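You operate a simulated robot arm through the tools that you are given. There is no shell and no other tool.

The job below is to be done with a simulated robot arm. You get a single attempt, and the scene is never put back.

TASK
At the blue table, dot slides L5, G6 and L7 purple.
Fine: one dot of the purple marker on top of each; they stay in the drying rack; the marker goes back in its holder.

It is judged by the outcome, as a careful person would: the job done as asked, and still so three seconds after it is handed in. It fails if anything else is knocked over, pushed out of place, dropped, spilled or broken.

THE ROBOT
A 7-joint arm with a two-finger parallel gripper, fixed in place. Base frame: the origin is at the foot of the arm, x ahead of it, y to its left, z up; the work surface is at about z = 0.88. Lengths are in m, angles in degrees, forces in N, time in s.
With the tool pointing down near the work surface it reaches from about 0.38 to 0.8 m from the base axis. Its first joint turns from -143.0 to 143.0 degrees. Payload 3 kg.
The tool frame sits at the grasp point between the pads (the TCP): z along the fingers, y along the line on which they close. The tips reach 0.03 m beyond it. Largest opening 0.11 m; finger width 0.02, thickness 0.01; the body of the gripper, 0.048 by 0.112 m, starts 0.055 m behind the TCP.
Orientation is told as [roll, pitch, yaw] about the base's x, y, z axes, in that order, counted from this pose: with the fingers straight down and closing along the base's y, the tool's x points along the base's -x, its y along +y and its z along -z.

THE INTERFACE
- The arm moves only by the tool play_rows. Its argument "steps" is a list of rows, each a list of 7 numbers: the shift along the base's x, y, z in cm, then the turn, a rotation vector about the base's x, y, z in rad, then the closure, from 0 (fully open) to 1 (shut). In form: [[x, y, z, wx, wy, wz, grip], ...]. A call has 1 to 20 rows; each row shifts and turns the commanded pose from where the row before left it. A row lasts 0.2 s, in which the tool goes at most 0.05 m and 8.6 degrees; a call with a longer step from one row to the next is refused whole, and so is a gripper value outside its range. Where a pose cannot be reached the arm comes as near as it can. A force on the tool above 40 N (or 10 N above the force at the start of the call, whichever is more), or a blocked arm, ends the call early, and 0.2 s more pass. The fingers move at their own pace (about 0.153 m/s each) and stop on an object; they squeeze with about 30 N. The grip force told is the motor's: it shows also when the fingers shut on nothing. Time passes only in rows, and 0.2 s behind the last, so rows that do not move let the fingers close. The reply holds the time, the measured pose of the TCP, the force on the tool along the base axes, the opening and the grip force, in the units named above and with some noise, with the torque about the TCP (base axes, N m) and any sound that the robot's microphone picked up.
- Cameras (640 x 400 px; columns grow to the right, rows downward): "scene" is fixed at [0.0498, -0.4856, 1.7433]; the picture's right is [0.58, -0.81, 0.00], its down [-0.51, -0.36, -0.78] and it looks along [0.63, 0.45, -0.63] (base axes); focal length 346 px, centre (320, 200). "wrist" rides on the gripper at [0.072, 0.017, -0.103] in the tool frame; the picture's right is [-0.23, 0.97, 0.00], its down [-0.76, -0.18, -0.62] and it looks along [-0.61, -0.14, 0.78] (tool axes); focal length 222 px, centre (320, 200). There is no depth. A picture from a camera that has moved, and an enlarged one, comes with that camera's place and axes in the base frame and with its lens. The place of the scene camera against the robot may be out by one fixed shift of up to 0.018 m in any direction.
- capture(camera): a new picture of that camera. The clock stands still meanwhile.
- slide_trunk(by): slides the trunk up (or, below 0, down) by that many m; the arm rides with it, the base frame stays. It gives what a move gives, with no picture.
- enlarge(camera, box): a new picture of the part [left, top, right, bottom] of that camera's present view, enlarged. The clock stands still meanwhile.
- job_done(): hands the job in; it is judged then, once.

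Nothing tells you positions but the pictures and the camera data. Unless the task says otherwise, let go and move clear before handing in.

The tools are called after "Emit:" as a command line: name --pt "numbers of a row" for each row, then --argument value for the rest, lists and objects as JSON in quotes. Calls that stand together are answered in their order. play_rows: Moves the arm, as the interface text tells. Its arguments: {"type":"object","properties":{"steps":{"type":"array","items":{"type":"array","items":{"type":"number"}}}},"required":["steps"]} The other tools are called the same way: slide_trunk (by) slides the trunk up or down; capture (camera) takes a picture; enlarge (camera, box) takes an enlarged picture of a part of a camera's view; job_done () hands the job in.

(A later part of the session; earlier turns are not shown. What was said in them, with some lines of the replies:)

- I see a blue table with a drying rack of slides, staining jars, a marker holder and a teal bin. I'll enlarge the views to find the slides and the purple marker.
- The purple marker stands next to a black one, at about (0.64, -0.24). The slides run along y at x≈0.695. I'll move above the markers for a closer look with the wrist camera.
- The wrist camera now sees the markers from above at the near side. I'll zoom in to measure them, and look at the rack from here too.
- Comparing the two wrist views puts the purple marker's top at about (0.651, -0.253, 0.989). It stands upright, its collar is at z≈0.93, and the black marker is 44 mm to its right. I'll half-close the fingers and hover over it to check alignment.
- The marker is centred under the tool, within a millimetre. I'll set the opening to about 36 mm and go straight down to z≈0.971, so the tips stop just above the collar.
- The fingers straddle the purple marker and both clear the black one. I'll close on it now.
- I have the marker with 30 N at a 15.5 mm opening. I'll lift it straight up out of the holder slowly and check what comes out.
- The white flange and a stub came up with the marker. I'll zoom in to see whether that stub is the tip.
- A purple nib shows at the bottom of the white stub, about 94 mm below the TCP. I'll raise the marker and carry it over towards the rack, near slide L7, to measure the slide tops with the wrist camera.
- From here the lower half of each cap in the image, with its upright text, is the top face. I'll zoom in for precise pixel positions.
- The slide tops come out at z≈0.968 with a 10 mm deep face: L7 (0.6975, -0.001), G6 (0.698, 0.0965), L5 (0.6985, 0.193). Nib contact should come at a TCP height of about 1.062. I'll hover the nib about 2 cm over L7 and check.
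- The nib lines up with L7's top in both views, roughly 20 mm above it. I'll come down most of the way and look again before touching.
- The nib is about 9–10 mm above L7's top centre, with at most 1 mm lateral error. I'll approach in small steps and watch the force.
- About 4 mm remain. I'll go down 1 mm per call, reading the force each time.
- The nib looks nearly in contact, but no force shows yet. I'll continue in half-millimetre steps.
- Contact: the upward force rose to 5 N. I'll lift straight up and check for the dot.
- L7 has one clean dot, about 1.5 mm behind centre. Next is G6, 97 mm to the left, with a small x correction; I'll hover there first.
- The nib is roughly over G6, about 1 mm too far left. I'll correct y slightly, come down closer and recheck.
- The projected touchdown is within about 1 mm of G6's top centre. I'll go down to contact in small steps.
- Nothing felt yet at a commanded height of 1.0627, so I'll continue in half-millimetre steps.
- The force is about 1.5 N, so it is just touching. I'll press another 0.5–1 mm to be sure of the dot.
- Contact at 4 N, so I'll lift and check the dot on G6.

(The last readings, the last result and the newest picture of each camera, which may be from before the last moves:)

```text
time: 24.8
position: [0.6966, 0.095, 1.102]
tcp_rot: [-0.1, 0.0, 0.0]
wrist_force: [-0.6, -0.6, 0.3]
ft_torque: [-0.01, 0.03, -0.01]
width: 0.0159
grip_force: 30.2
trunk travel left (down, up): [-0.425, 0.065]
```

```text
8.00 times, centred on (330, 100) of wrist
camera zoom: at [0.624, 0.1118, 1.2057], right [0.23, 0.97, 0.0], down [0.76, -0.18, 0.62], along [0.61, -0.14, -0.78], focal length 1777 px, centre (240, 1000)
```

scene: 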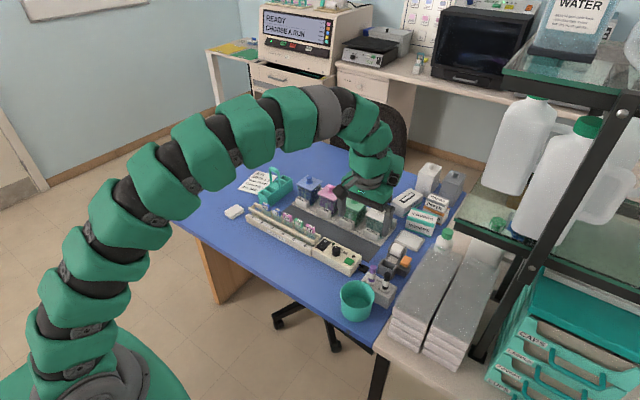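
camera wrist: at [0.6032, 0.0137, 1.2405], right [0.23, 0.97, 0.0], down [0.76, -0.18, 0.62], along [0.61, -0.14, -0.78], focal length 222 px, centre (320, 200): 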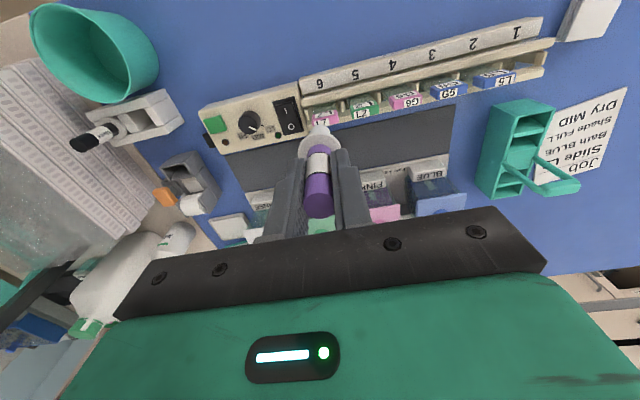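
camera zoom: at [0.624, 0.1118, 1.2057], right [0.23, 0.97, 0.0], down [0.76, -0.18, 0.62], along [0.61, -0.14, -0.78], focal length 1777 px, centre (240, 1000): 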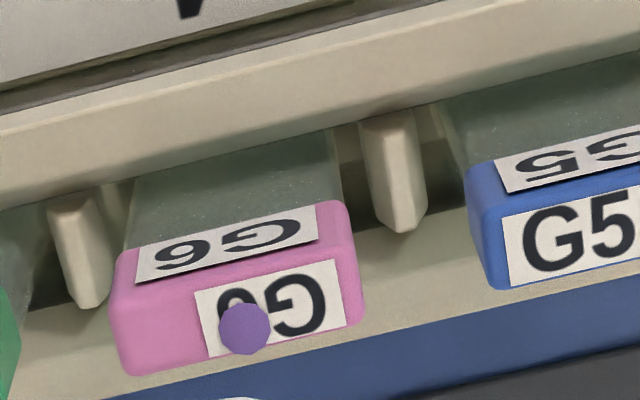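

G6 has its one dot, about 1.5 mm behind centre. Next is L5, 96 mm further left, with x shifted back 1.2 mm.

Emit:
play_rows --pt "-0.12 3.2 0 0 0 0 1" --pt "0 3.2 0 0 0 0 1" --pt "0 3.2 0 0 0 0 1" --pt "0 0 0 0 0 0 1" --pt "0 0 -1.5 0 0 0 1" --pt "0 0 -1.0 0 0 0 1" --pt "0 0 0 0 0 0 1" --pt "0 0 0 0 0 0 1"

Emit:
enlarge --camera "scene" --box '[250, 185, 290, 215]'

Emit:
enlarge --camera "wrist" --box '[290, 85, 370, 135]'

```text
time: 26.6
position: [0.6947, 0.1888, 1.0772]
tcp_rot: [-0.1, 0.1, 0.0]
wrist_force: [0.0, -0.4, -0.6]
ft_torque: [0.0, -0.04, -0.01]
width: 0.016
grip_force: 30.7
trunk travel left (down, up): [-0.425, 0.065]
```

```text
13.33 times, centred on (270, 200) of scene
camera zoom: at [0.0498, -0.4856, 1.7433], right [0.58, -0.81, 0.0], down [-0.51, -0.36, -0.78], along [0.63, 0.45, -0.63], focal length 4610 px, centre (987, 200)
```

zoom: 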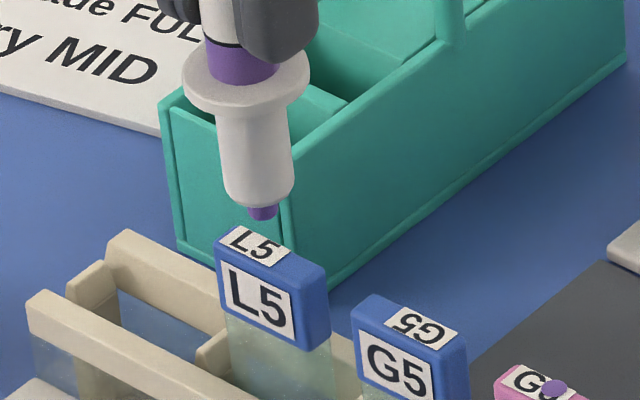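

```text
8.00 times, centred on (330, 110) of wrist
camera zoom: at [0.6219, 0.2068, 1.1808], right [0.23, 0.97, 0.0], down [0.76, -0.18, 0.62], along [0.61, -0.14, -0.78], focal length 1777 px, centre (240, 920)
```

zoom: 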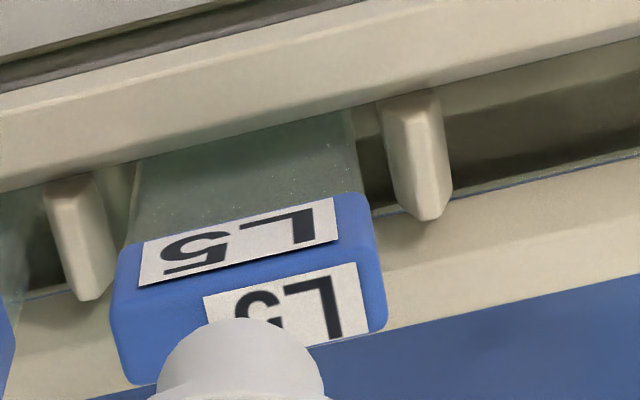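

The nib is within about 1 mm of L5's top centre. I'll nudge y by +0.8 mm and descend to contact.

Emit:
play_rows --pt "0 0.08 -0.6 0 0 0 1" --pt "0 0 -0.5 0 0 0 1" --pt "0 0 -0.2 0 0 0 1" --pt "0 0 0 0 0 0 1"

Emit:
enlarge --camera "scene" --box '[250, 185, 290, 215]'

```text
time: 27.6
position: [0.695, 0.1909, 1.0655]
tcp_rot: [0.0, 0.2, -0.1]
wrist_force: [-0.2, -0.2, -0.3]
ft_torque: [-0.03, 0.02, 0.02]
width: 0.0159
grip_force: 30.2
trunk travel left (down, up): [-0.425, 0.065]
```

```text
13.33 times, centred on (270, 200) of scene
camera zoom: at [0.0498, -0.4856, 1.7433], right [0.58, -0.81, 0.0], down [-0.51, -0.36, -0.78], along [0.63, 0.45, -0.63], focal length 4610 px, centre (987, 200)
```

zoom: 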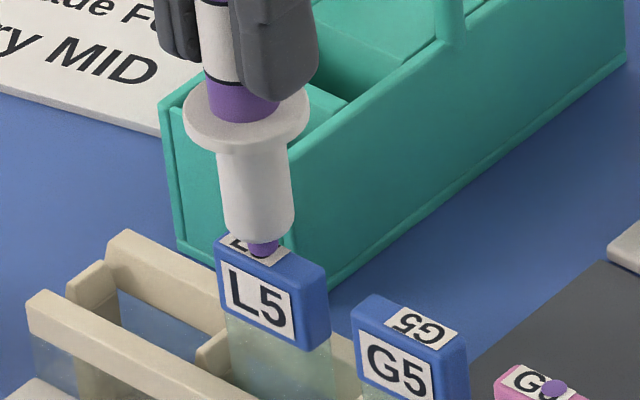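

The nib is almost on L5's top. Final half-millimetre steps now.

Emit:
play_rows --pt "0 0 -0.05 0 0 0 1" --pt "0 0 0 0 0 0 1"

Emit:
play_rows --pt "0 0 -0.05 0 0 0 1" --pt "0 0 0 0 0 0 1"

Emit:
play_rows --pt "0 0 -0.05 0 0 0 1" --pt "0 0 0 0 0 0 1"

```text
time: 28.2
position: [0.6951, 0.1926, 1.0654]
tcp_rot: [-0.1, 0.1, 0.0]
wrist_force: [0.4, 0.1, -0.1]
ft_torque: [0.0, -0.02, 0.03]
width: 0.0159
grip_force: 30.5
trunk travel left (down, up): [-0.425, 0.065]
```

```text
time: 28.8
position: [0.6942, 0.1919, 1.0646]
tcp_rot: [0.0, 0.0, 0.0]
wrist_force: [0.7, 0.5, -0.2]
ft_torque: [0.0, 0.01, 0.02]
width: 0.0158
grip_force: 30.0
trunk travel left (down, up): [-0.425, 0.065]
```

```text
time: 29.4
position: [0.6946, 0.1916, 1.064]
tcp_rot: [0.0, 0.0, 0.1]
wrist_force: [1.0, -0.8, -0.1]
ft_torque: [0.0, 0.0, 0.0]
width: 0.0162
grip_force: 30.0
trunk travel left (down, up): [-0.425, 0.065]
```

No contact yet at a commanded 1.0617, so I'll continue.

Emit:
play_rows --pt "0 0 -0.05 0 0 0 1" --pt "0 0 0 0 0 0 1"

Emit:
enlarge --camera "scene" --box '[250, 185, 290, 215]'

```text
time: 30.0
position: [0.6946, 0.1912, 1.0632]
tcp_rot: [0.0, -0.1, 0.0]
wrist_force: [-0.7, 0.5, 2.1]
ft_torque: [0.06, -0.02, 0.01]
width: 0.016
grip_force: 29.6
trunk travel left (down, up): [-0.425, 0.065]
```

```text
13.33 times, centred on (270, 200) of scene
camera zoom: at [0.0498, -0.4856, 1.7433], right [0.58, -0.81, 0.0], down [-0.51, -0.36, -0.78], along [0.63, 0.45, -0.63], focal length 4610 px, centre (987, 200)
```

zoom: 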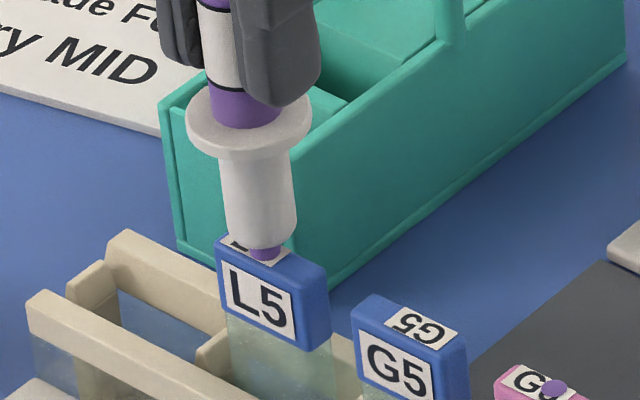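

Contact is just starting at about 2 N. One more half-millimetre, then I'll read the force.

Emit:
play_rows --pt "0 0 -0.05 0 0 0 1" --pt "0 0 0 0 0 0 1"

```text
time: 30.6
position: [0.6946, 0.1919, 1.0623]
tcp_rot: [0.1, 0.0, 0.0]
wrist_force: [-1.1, 0.6, 7.9]
ft_torque: [0.03, 0.01, -0.02]
width: 0.0161
grip_force: 30.0
trunk travel left (down, up): [-0.425, 0.065]
```

Firm contact at about 8 N. I'll lift and check the dot on L5.

Emit:
play_rows --pt "0 0 0.5 0 0 0 1" --pt "0 0 1.5 0 0 0 1" --pt "0 0 2 0 0 0 1" --pt "0 0 2 0 0 0 1" --pt "0 0 0 0 0 0 1"

Emit:
enlarge --camera "scene" --box '[250, 185, 330, 240]'

Emit:
enlarge --camera "wrist" --box '[290, 65, 370, 115]'

Emit:
enlarge --camera "scene" --box '[320, 255, 440, 325]'

```text
time: 31.8
position: [0.6953, 0.1925, 1.1221]
tcp_rot: [0.0, 0.1, 0.0]
wrist_force: [-0.2, -0.3, -0.8]
ft_torque: [0.01, 0.01, 0.02]
width: 0.0162
grip_force: 30.4
trunk travel left (down, up): [-0.425, 0.065]
```

```text
7.27 times, centred on (290, 212) of scene
camera zoom: at [0.0498, -0.4856, 1.7433], right [0.58, -0.81, 0.0], down [-0.51, -0.36, -0.78], along [0.63, 0.45, -0.63], focal length 2515 px, centre (538, 109)
```

zoom: 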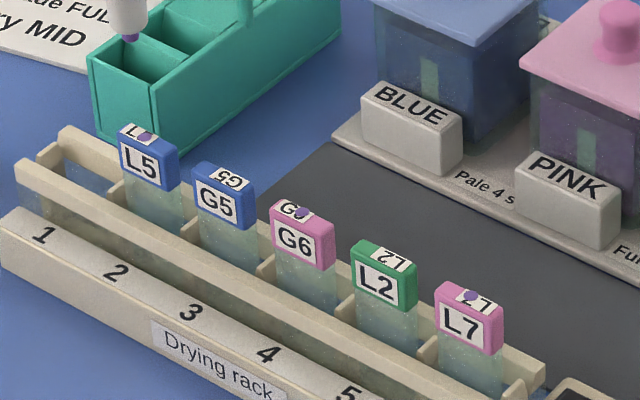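

```text
8.00 times, centred on (330, 90) of wrist
camera zoom: at [0.6228, 0.2096, 1.2251], right [0.23, 0.97, 0.0], down [0.76, -0.18, 0.62], along [0.61, -0.14, -0.78], focal length 1777 px, centre (240, 1080)
```

zoom: 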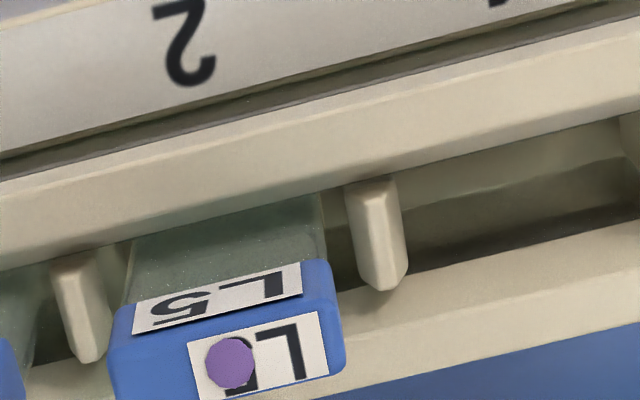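

```text
5.33 times, centred on (380, 290) of scene
camera zoom: at [0.0498, -0.4856, 1.7433], right [0.58, -0.81, 0.0], down [-0.51, -0.36, -0.78], along [0.63, 0.45, -0.63], focal length 1844 px, centre (0, -280)
```

zoom: 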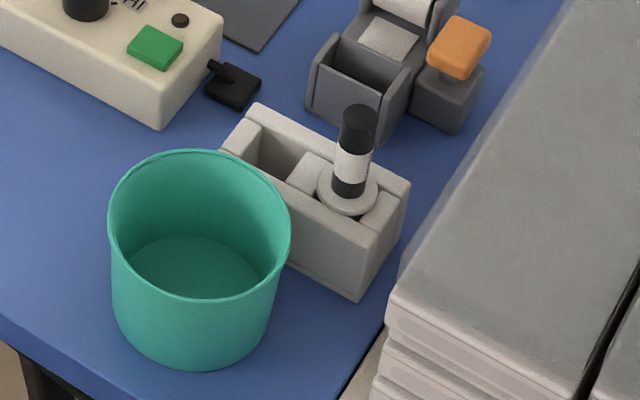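

All three dots, on L5, G6 and L7, are visible and nothing has moved. Now I'll carry the marker back over its holder slot and check alignment before inserting.

Emit:
play_rows --pt "0 0 2 0 0 0 1" --pt "-0.41 -4.0 0 0 0 0 1" --pt "-0.41 -4.0 0 0 0 0 1" --pt "-0.41 -4.0 0 0 0 0 1" --pt "-0.41 -4.0 0 0 0 0 1" --pt "-0.41 -4.0 0 0 0 0 1" --pt "-0.41 -4.0 0 0 0 0 1" --pt "-0.41 -4.0 0 0 0 0 1" --pt "-0.41 -4.0 0 0 0 0 1" --pt "-0.41 -4.0 0 0 0 0 1" --pt "-0.41 -4.0 0 0 0 0 1" --pt "-0.41 -4.36 0 0 0 0 1" --pt "0 0 -2 0 0 0 1" --pt "0 0 -2 0 0 0 1" --pt "0 0 0 0 0 0 1" --pt "0 0 0 0 0 0 1" --pt "0 0 0 0 0 0 1"

Emit:
enlarge --camera "wrist" --box '[240, 70, 400, 170]'

Emit:
enlarge --camera "scene" --box '[340, 235, 420, 305]'

```text
time: 35.4
position: [0.6484, -0.2532, 1.1]
tcp_rot: [0.0, 0.0, 0.0]
wrist_force: [0.3, 0.5, 0.0]
ft_torque: [-0.01, 0.01, 0.03]
width: 0.0162
grip_force: 29.9
trunk travel left (down, up): [-0.425, 0.065]
```

```text
4.00 times, centred on (320, 120) of wrist
camera zoom: at [0.5765, -0.2373, 1.2036], right [0.23, 0.97, 0.0], down [0.76, -0.18, 0.62], along [0.61, -0.14, -0.78], focal length 888 px, centre (320, 520)
```

zoom: 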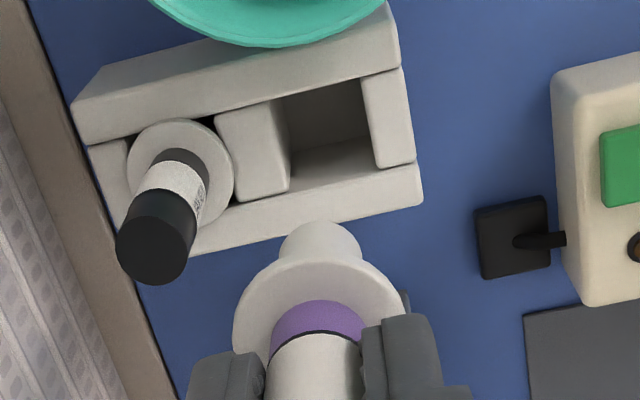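

```text
5.71 times, centred on (380, 270) of scene
camera zoom: at [0.0498, -0.4856, 1.7433], right [0.58, -0.81, 0.0], down [-0.51, -0.36, -0.78], along [0.63, 0.45, -0.63], focal length 1976 px, centre (-23, -200)
```

zoom: 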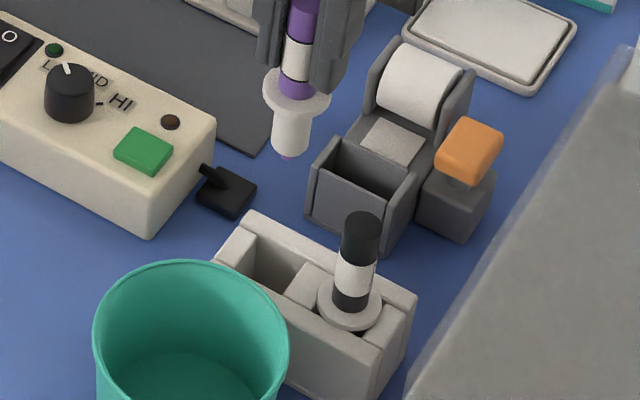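

The holder is undisturbed, and the slot looks about 2 mm to the left of the nib. I'll adjust slightly, come down to just above the slot and look again.

Emit:
play_rows --pt "-0.1 0.2 -1 0 0 0 1" --pt "0 0 -2 0 0 0 1" --pt "0 0 -2 0 0 0 1" --pt "0 0 -1 0 0 0 1" --pt "0 0 0 0 0 0 1" --pt "0 0 0 0 0 0 1"

Emit:
enlarge --camera "wrist" --box '[240, 70, 400, 170]'

Emit:
enlarge --camera "scene" --box '[350, 250, 400, 300]'

```text
time: 36.8
position: [0.6478, -0.2501, 1.0425]
tcp_rot: [0.0, 0.1, 0.0]
wrist_force: [0.6, -0.3, 1.0]
ft_torque: [-0.01, 0.01, -0.02]
width: 0.0156
grip_force: 30.0
trunk travel left (down, up): [-0.425, 0.065]
```

```text
4.00 times, centred on (320, 120) of wrist
camera zoom: at [0.5761, -0.2337, 1.145], right [0.23, 0.97, 0.0], down [0.76, -0.18, 0.62], along [0.61, -0.14, -0.78], focal length 888 px, centre (320, 520)
```

zoom: 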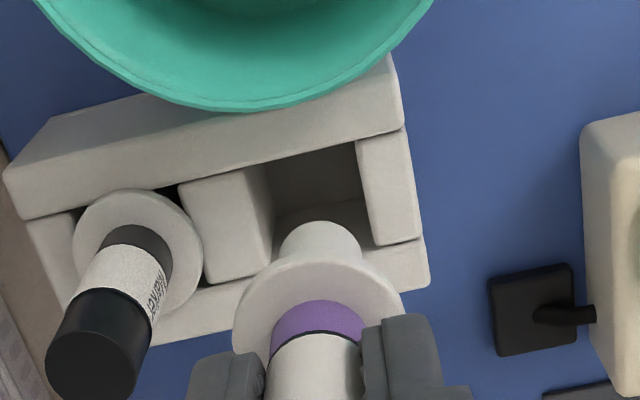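

```text
8.00 times, centred on (375, 275) of scene
camera zoom: at [0.0498, -0.4856, 1.7433], right [0.58, -0.81, 0.0], down [-0.51, -0.36, -0.78], along [0.63, 0.45, -0.63], focal length 2766 px, centre (-120, -400)
```

zoom: 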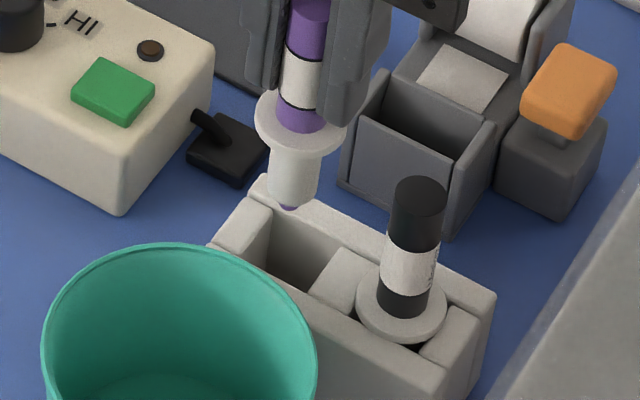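

The marker is a bit far left compared with where it was picked up, so I'll take back 1.5 mm in y. Then I'll lower it slowly into the slot, watching the force.

Emit:
play_rows --pt "0 -0.15 -0.5 0 0 0 1" --pt "0 0 -0.5 0 0 0 1" --pt "0 0 -0.3 0 0 0 1" --pt "0 0 0 0 0 0 1" --pt "0 0 0 0 0 0 1"

Emit:
enlarge --camera "wrist" --box '[270, 90, 370, 155]'

Emit:
enlarge --camera "scene" --box '[350, 250, 400, 300]'

```text
time: 38.0
position: [0.6487, -0.2528, 1.0279]
tcp_rot: [0.0, -0.1, 0.0]
wrist_force: [-0.2, 0.7, 0.1]
ft_torque: [-0.02, -0.01, -0.01]
width: 0.0159
grip_force: 30.4
trunk travel left (down, up): [-0.425, 0.065]
```

```text
6.15 times, centred on (320, 122) of wrist
camera zoom: at [0.5763, -0.2353, 1.1316], right [0.23, 0.97, 0.0], down [0.76, -0.18, 0.62], along [0.61, -0.14, -0.78], focal length 1367 px, centre (320, 677)
```

zoom: 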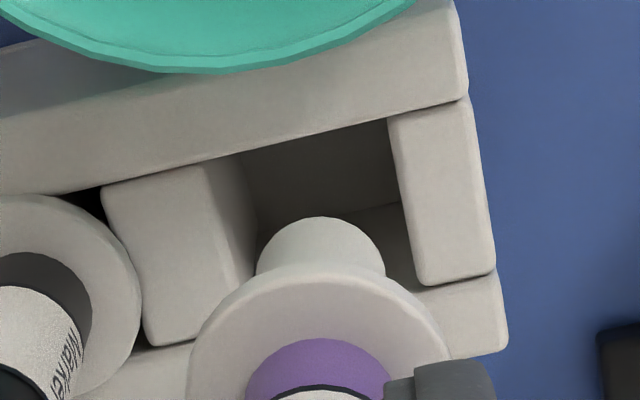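

```text
8.00 times, centred on (375, 275) of scene
camera zoom: at [0.0498, -0.4856, 1.7433], right [0.58, -0.81, 0.0], down [-0.51, -0.36, -0.78], along [0.63, 0.45, -0.63], focal length 2766 px, centre (-120, -400)
```

zoom: 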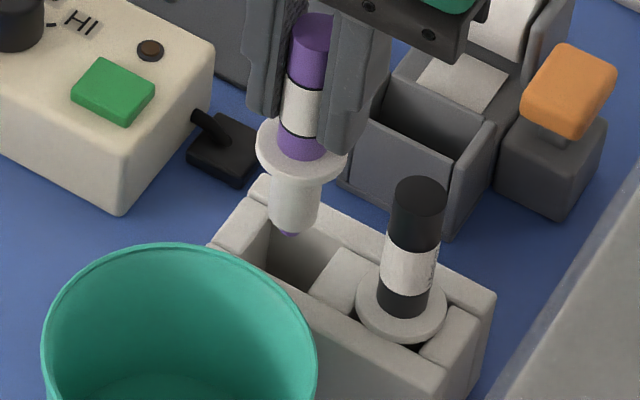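

The stub is entering the slot within about 1 mm of centre. I'll continue down in small steps.

Emit:
play_rows --pt "-0.05 -0.08 -0.4 0 0 0 1" --pt "0 0 -0.4 0 0 0 1" --pt "0 0 -0.4 0 0 0 1" --pt "0 0 -0.4 0 0 0 1" --pt "0 0 0 0 0 0 1"

Emit:
enlarge --camera "scene" --box '[350, 250, 400, 300]'

Emit:
enlarge --camera "wrist" --box '[250, 80, 390, 170]'

```text
time: 39.2
position: [0.6486, -0.2523, 1.0134]
tcp_rot: [0.0, 0.1, 0.0]
wrist_force: [0.4, 0.4, -0.7]
ft_torque: [0.03, 0.02, 0.01]
width: 0.0158
grip_force: 29.8
trunk travel left (down, up): [-0.425, 0.065]
```

```text
8.00 times, centred on (375, 275) of scene
camera zoom: at [0.0498, -0.4856, 1.7433], right [0.58, -0.81, 0.0], down [-0.51, -0.36, -0.78], along [0.63, 0.45, -0.63], focal length 2766 px, centre (-120, -400)
```

zoom: 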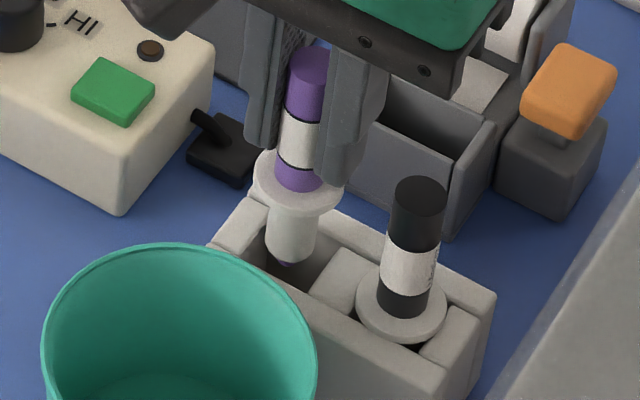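

```text
4.44 times, centred on (320, 125) of wrist
camera zoom: at [0.5761, -0.2361, 1.1157], right [0.23, 0.97, 0.0], down [0.76, -0.18, 0.62], along [0.61, -0.14, -0.78], focal length 987 px, centre (320, 533)
```

zoom: 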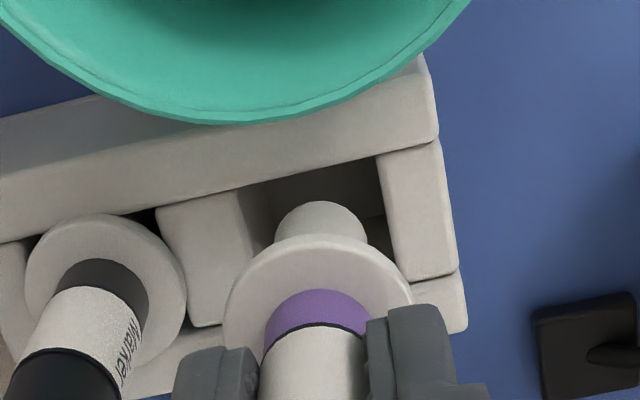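

The stub is inside the slot with no side force. I'll keep lowering it.

Emit:
play_rows --pt "0 -0.05 -0.4 0 0 0 1" --pt "0 0 -0.4 0 0 0 1" --pt "0 0 -0.4 0 0 0 1" --pt "0 0 -0.4 0 0 0 1" --pt "0 0 0 0 0 0 1"

Emit:
play_rows --pt "0 0 -0.4 0 0 0 1" --pt "0 0 -0.4 0 0 0 1" --pt "0 0 -0.4 0 0 0 1" --pt "0 0 0 0 0 0 1"

Emit:
enlarge --camera "scene" --box '[350, 250, 400, 300]'

Emit:
enlarge --camera "wrist" --box '[250, 80, 390, 170]'

```text
time: 40.4
position: [0.648, -0.2531, 0.9968]
tcp_rot: [0.0, 0.2, 0.0]
wrist_force: [0.5, 1.2, -0.2]
ft_torque: [-0.02, -0.03, 0.0]
width: 0.016
grip_force: 29.7
trunk travel left (down, up): [-0.425, 0.065]
```

```text
time: 41.4
position: [0.6484, -0.2522, 0.9855]
tcp_rot: [0.0, 0.0, -0.1]
wrist_force: [-0.4, 0.6, -0.7]
ft_torque: [0.03, 0.02, 0.01]
width: 0.0156
grip_force: 30.4
trunk travel left (down, up): [-0.425, 0.065]
```

```text
8.00 times, centred on (375, 275) of scene
camera zoom: at [0.0498, -0.4856, 1.7433], right [0.58, -0.81, 0.0], down [-0.51, -0.36, -0.78], along [0.63, 0.45, -0.63], focal length 2766 px, centre (-120, -400)
```

zoom: 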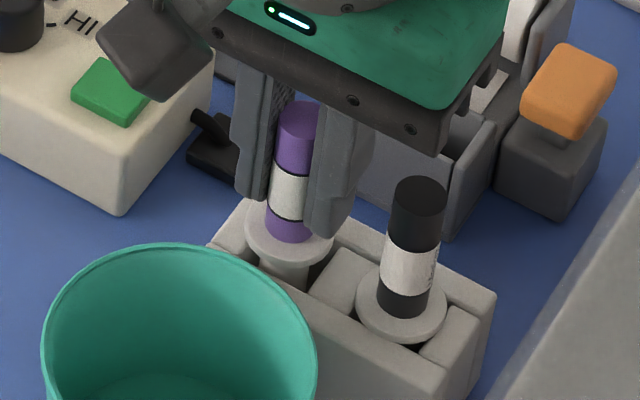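

```text
4.44 times, centred on (320, 125) of wrist
camera zoom: at [0.5751, -0.2356, 1.0885], right [0.23, 0.97, 0.0], down [0.76, -0.18, 0.62], along [0.61, -0.14, -0.78], focal length 987 px, centre (320, 533)
```

zoom: 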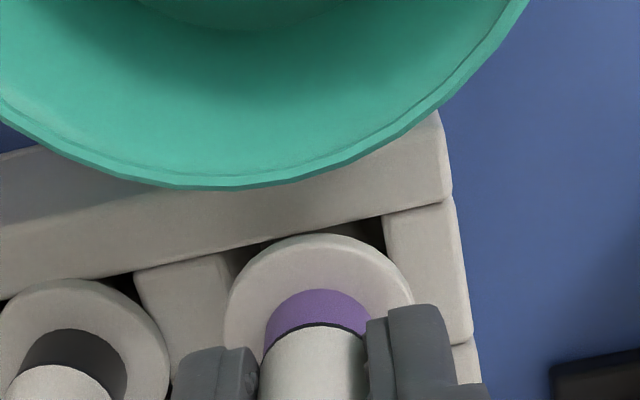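

About 9 mm remain until the flange seats. I'll keep going gently.

Emit:
play_rows --pt "0 0 -0.3 0 0 0 1" --pt "0 0 -0.3 0 0 0 1" --pt "0 0 0 0 0 0 1"

Emit:
play_rows --pt "0 0 -0.1 0 0 0 1" --pt "0 0 -0.1 0 0 0 1" --pt "0 0 0 0 0 0 1"

Emit:
enlarge --camera "scene" --box '[350, 250, 400, 300]'

```text
time: 42.2
position: [0.6472, -0.254, 0.9786]
tcp_rot: [0.0, 0.0, 0.1]
wrist_force: [0.7, 0.2, -0.3]
ft_torque: [0.02, 0.02, 0.01]
width: 0.016
grip_force: 29.5
trunk travel left (down, up): [-0.425, 0.065]
```

```text
time: 43.0
position: [0.6473, -0.2537, 0.9763]
tcp_rot: [0.0, 0.0, 0.0]
wrist_force: [0.3, 0.3, -0.9]
ft_torque: [-0.04, 0.02, -0.03]
width: 0.0164
grip_force: 30.4
trunk travel left (down, up): [-0.425, 0.065]
```

```text
8.00 times, centred on (375, 275) of scene
camera zoom: at [0.0498, -0.4856, 1.7433], right [0.58, -0.81, 0.0], down [-0.51, -0.36, -0.78], along [0.63, 0.45, -0.63], focal length 2766 px, centre (-120, -400)
```

zoom: 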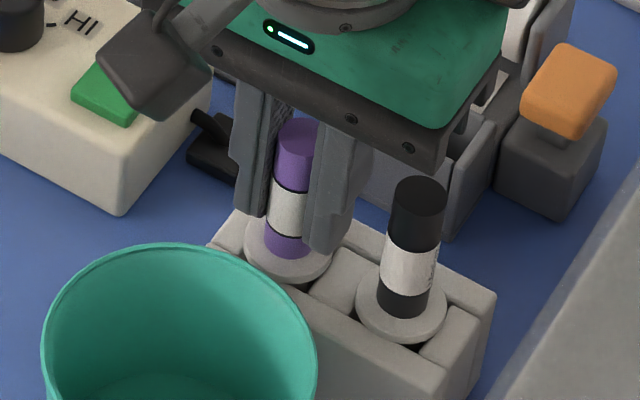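

The flange is nearly seated, with no reaction force yet. I'll take half-millimetre to 1 mm steps to find the seat.

Emit:
play_rows --pt "0 0 -0.1 0 0 0 1" --pt "0 0 0 0 0 0 1"

Emit:
play_rows --pt "0 0 -0.05 0 0 0 1" --pt "0 0 0 0 0 0 1"

```text
time: 43.6
position: [0.6477, -0.2531, 0.9753]
tcp_rot: [0.0, 0.0, 0.1]
wrist_force: [-0.4, -0.6, -0.3]
ft_torque: [0.04, 0.04, 0.03]
width: 0.0158
grip_force: 29.9
trunk travel left (down, up): [-0.425, 0.065]
```

```text
time: 44.2
position: [0.6474, -0.2524, 0.9756]
tcp_rot: [0.1, 0.0, 0.0]
wrist_force: [0.4, -0.1, -0.7]
ft_torque: [-0.01, 0.01, 0.03]
width: 0.0161
grip_force: 29.9
trunk travel left (down, up): [-0.425, 0.065]
```

Emit:
play_rows --pt "0 0 -0.05 0 0 0 1" --pt "0 0 0 0 0 0 1"

Emit:
play_rows --pt "0 0 -0.05 0 0 0 1" --pt "0 0 0 0 0 0 1"

Emit:
enlarge --camera "wrist" --box '[250, 80, 390, 170]'

```text
time: 44.8
position: [0.6479, -0.2519, 0.9758]
tcp_rot: [0.0, 0.0, 0.0]
wrist_force: [0.8, -0.1, -0.1]
ft_torque: [-0.01, -0.01, 0.0]
width: 0.0162
grip_force: 29.8
trunk travel left (down, up): [-0.425, 0.065]
```

```text
time: 45.4
position: [0.6482, -0.2523, 0.9766]
tcp_rot: [0.0, 0.0, 0.0]
wrist_force: [0.1, 1.3, 2.7]
ft_torque: [0.05, 0.0, 0.0]
width: 0.0161
grip_force: 29.8
trunk travel left (down, up): [-0.425, 0.065]
```

```text
4.44 times, centred on (320, 125) of wrist
camera zoom: at [0.5755, -0.2361, 1.0779], right [0.23, 0.97, 0.0], down [0.76, -0.18, 0.62], along [0.61, -0.14, -0.78], focal length 987 px, centre (320, 533)
```

zoom: 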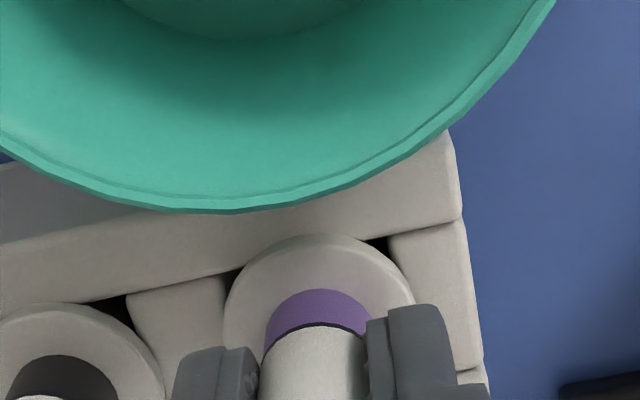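

The flange is seated with about 3 N of reaction. I'll open just to the pre-grasp width and rise straight up.

Emit:
play_rows --pt "0 0 0 0 0 0 0.8" --pt "0 0 0 0 0 0 0.74" --pt "0 0 0 0 0 0 0.69" --pt "0 0 0 0 0 0 0.69"

Emit:
enlarge --camera "scene" --box '[350, 250, 400, 300]'

Emit:
enlarge --camera "wrist" --box '[220, 90, 420, 230]'

```text
time: 46.4
position: [0.6474, -0.2534, 0.9749]
tcp_rot: [0.0, 0.1, 0.0]
wrist_force: [0.1, -0.1, 0.0]
ft_torque: [0.0, -0.03, -0.01]
width: 0.0342
grip_force: 0.1
trunk travel left (down, up): [-0.425, 0.065]
```

```text
8.00 times, centred on (375, 275) of scene
camera zoom: at [0.0498, -0.4856, 1.7433], right [0.58, -0.81, 0.0], down [-0.51, -0.36, -0.78], along [0.63, 0.45, -0.63], focal length 2766 px, centre (-120, -400)
```

zoom: 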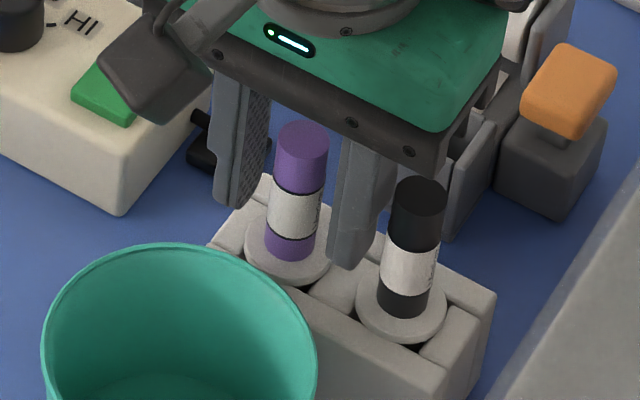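

```text
2.86 times, centred on (320, 160) of wrist
camera zoom: at [0.5756, -0.2362, 1.0777], right [0.23, 0.97, 0.0], down [0.76, -0.18, 0.62], along [0.61, -0.14, -0.78], focal length 635 px, centre (320, 314)
```

zoom: 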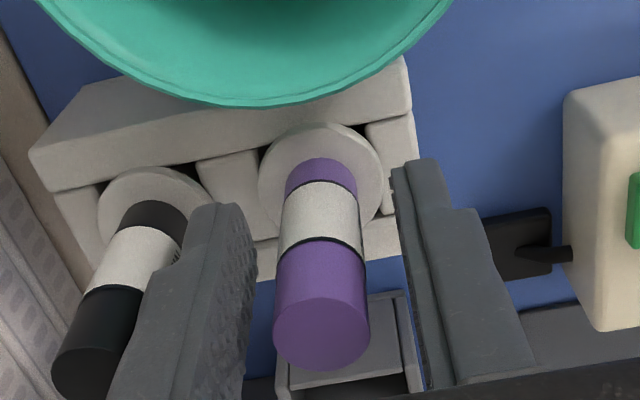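

The marker stands upright in its holder and both fingers are clear. I'll rise straight up and away.

Emit:
play_rows --pt "0 0 1 0 0 0 0.69" --pt "0 0 2 0 0 0 0.69" --pt "0 0 3 0 0 0 0.69" --pt "0 0 4 0 0 0 0.69" --pt "0 0 4 0 0 0 0.69" --pt "0 3 4 0 0 0 0.5" --pt "0 4 2 0 0 0 0.3" --pt "0 4 2 0 0 0 0" --pt "0 4 2 0 0 0 0" --pt "0 0 0 0 0 0 0" --pt "0 0 0 0 0 0 0"

Emit:
capture --camera "scene"

Emit:
enlarge --camera "scene" --box '[340, 245, 420, 325]'

Emit:
enlarge --camera "scene" --box '[240, 185, 340, 250]'

Emit:
capture --camera "wrist"

```text
time: 48.8
position: [0.6441, -0.1038, 1.2141]
tcp_rot: [0.0, 0.2, 0.0]
wrist_force: [0.4, 0.1, -1.2]
ft_torque: [0.01, -0.03, -0.02]
width: 0.1099
grip_force: 0.1
trunk travel left (down, up): [-0.425, 0.065]
```

```text
taken
```

scene: 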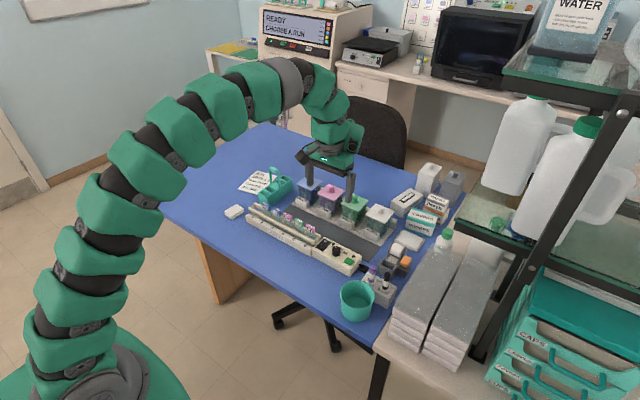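

```text
5.00 times, centred on (380, 285) of scene
camera zoom: at [0.0498, -0.4856, 1.7433], right [0.58, -0.81, 0.0], down [-0.51, -0.36, -0.78], along [0.63, 0.45, -0.63], focal length 1729 px, centre (20, -225)
```

zoom: 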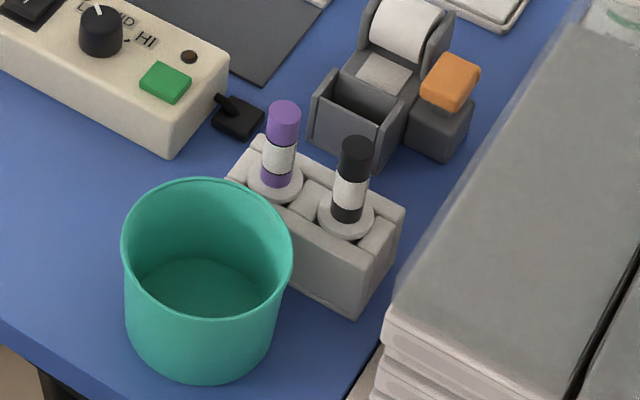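

```text
6.15 times, centred on (290, 218) of scene
camera zoom: at [0.0498, -0.4856, 1.7433], right [0.58, -0.81, 0.0], down [-0.51, -0.36, -0.78], along [0.63, 0.45, -0.63], focal length 2128 px, centre (505, 92)
```

zoom: 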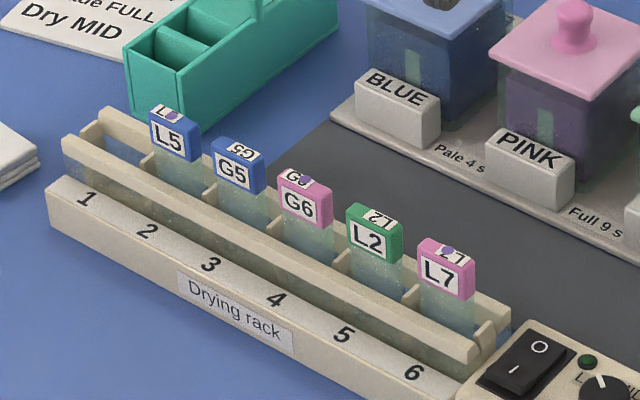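

```text
taken
camera wrist: at [0.5726, -0.0861, 1.3169], right [0.23, 0.97, 0.0], down [0.76, -0.18, 0.62], along [0.61, -0.14, -0.78], focal length 222 px, centre (320, 200)
```

wrist: 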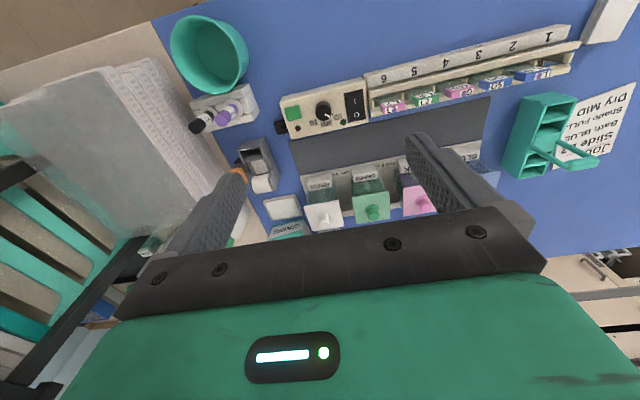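

L5, G6 and L7 each carry one purple dot on top and are still in the rack. The purple marker is back upright in its holder, nothing else has moved, and the arm is clear, so I'm handing in.

Emit:
job_done

```text
The job is handed in.
```

Slides L5, G6 and L7 each have one purple dot on top, and all three are still in the drying rack. The dots on L7 and G6 sit about 1.5–2 mm behind the centre of the top face, but they are still on it.

The purple marker is back upright in its holder. The final pictures show nothing else knocked over or out of place. I opened the gripper and moved the arm clear before handing in.
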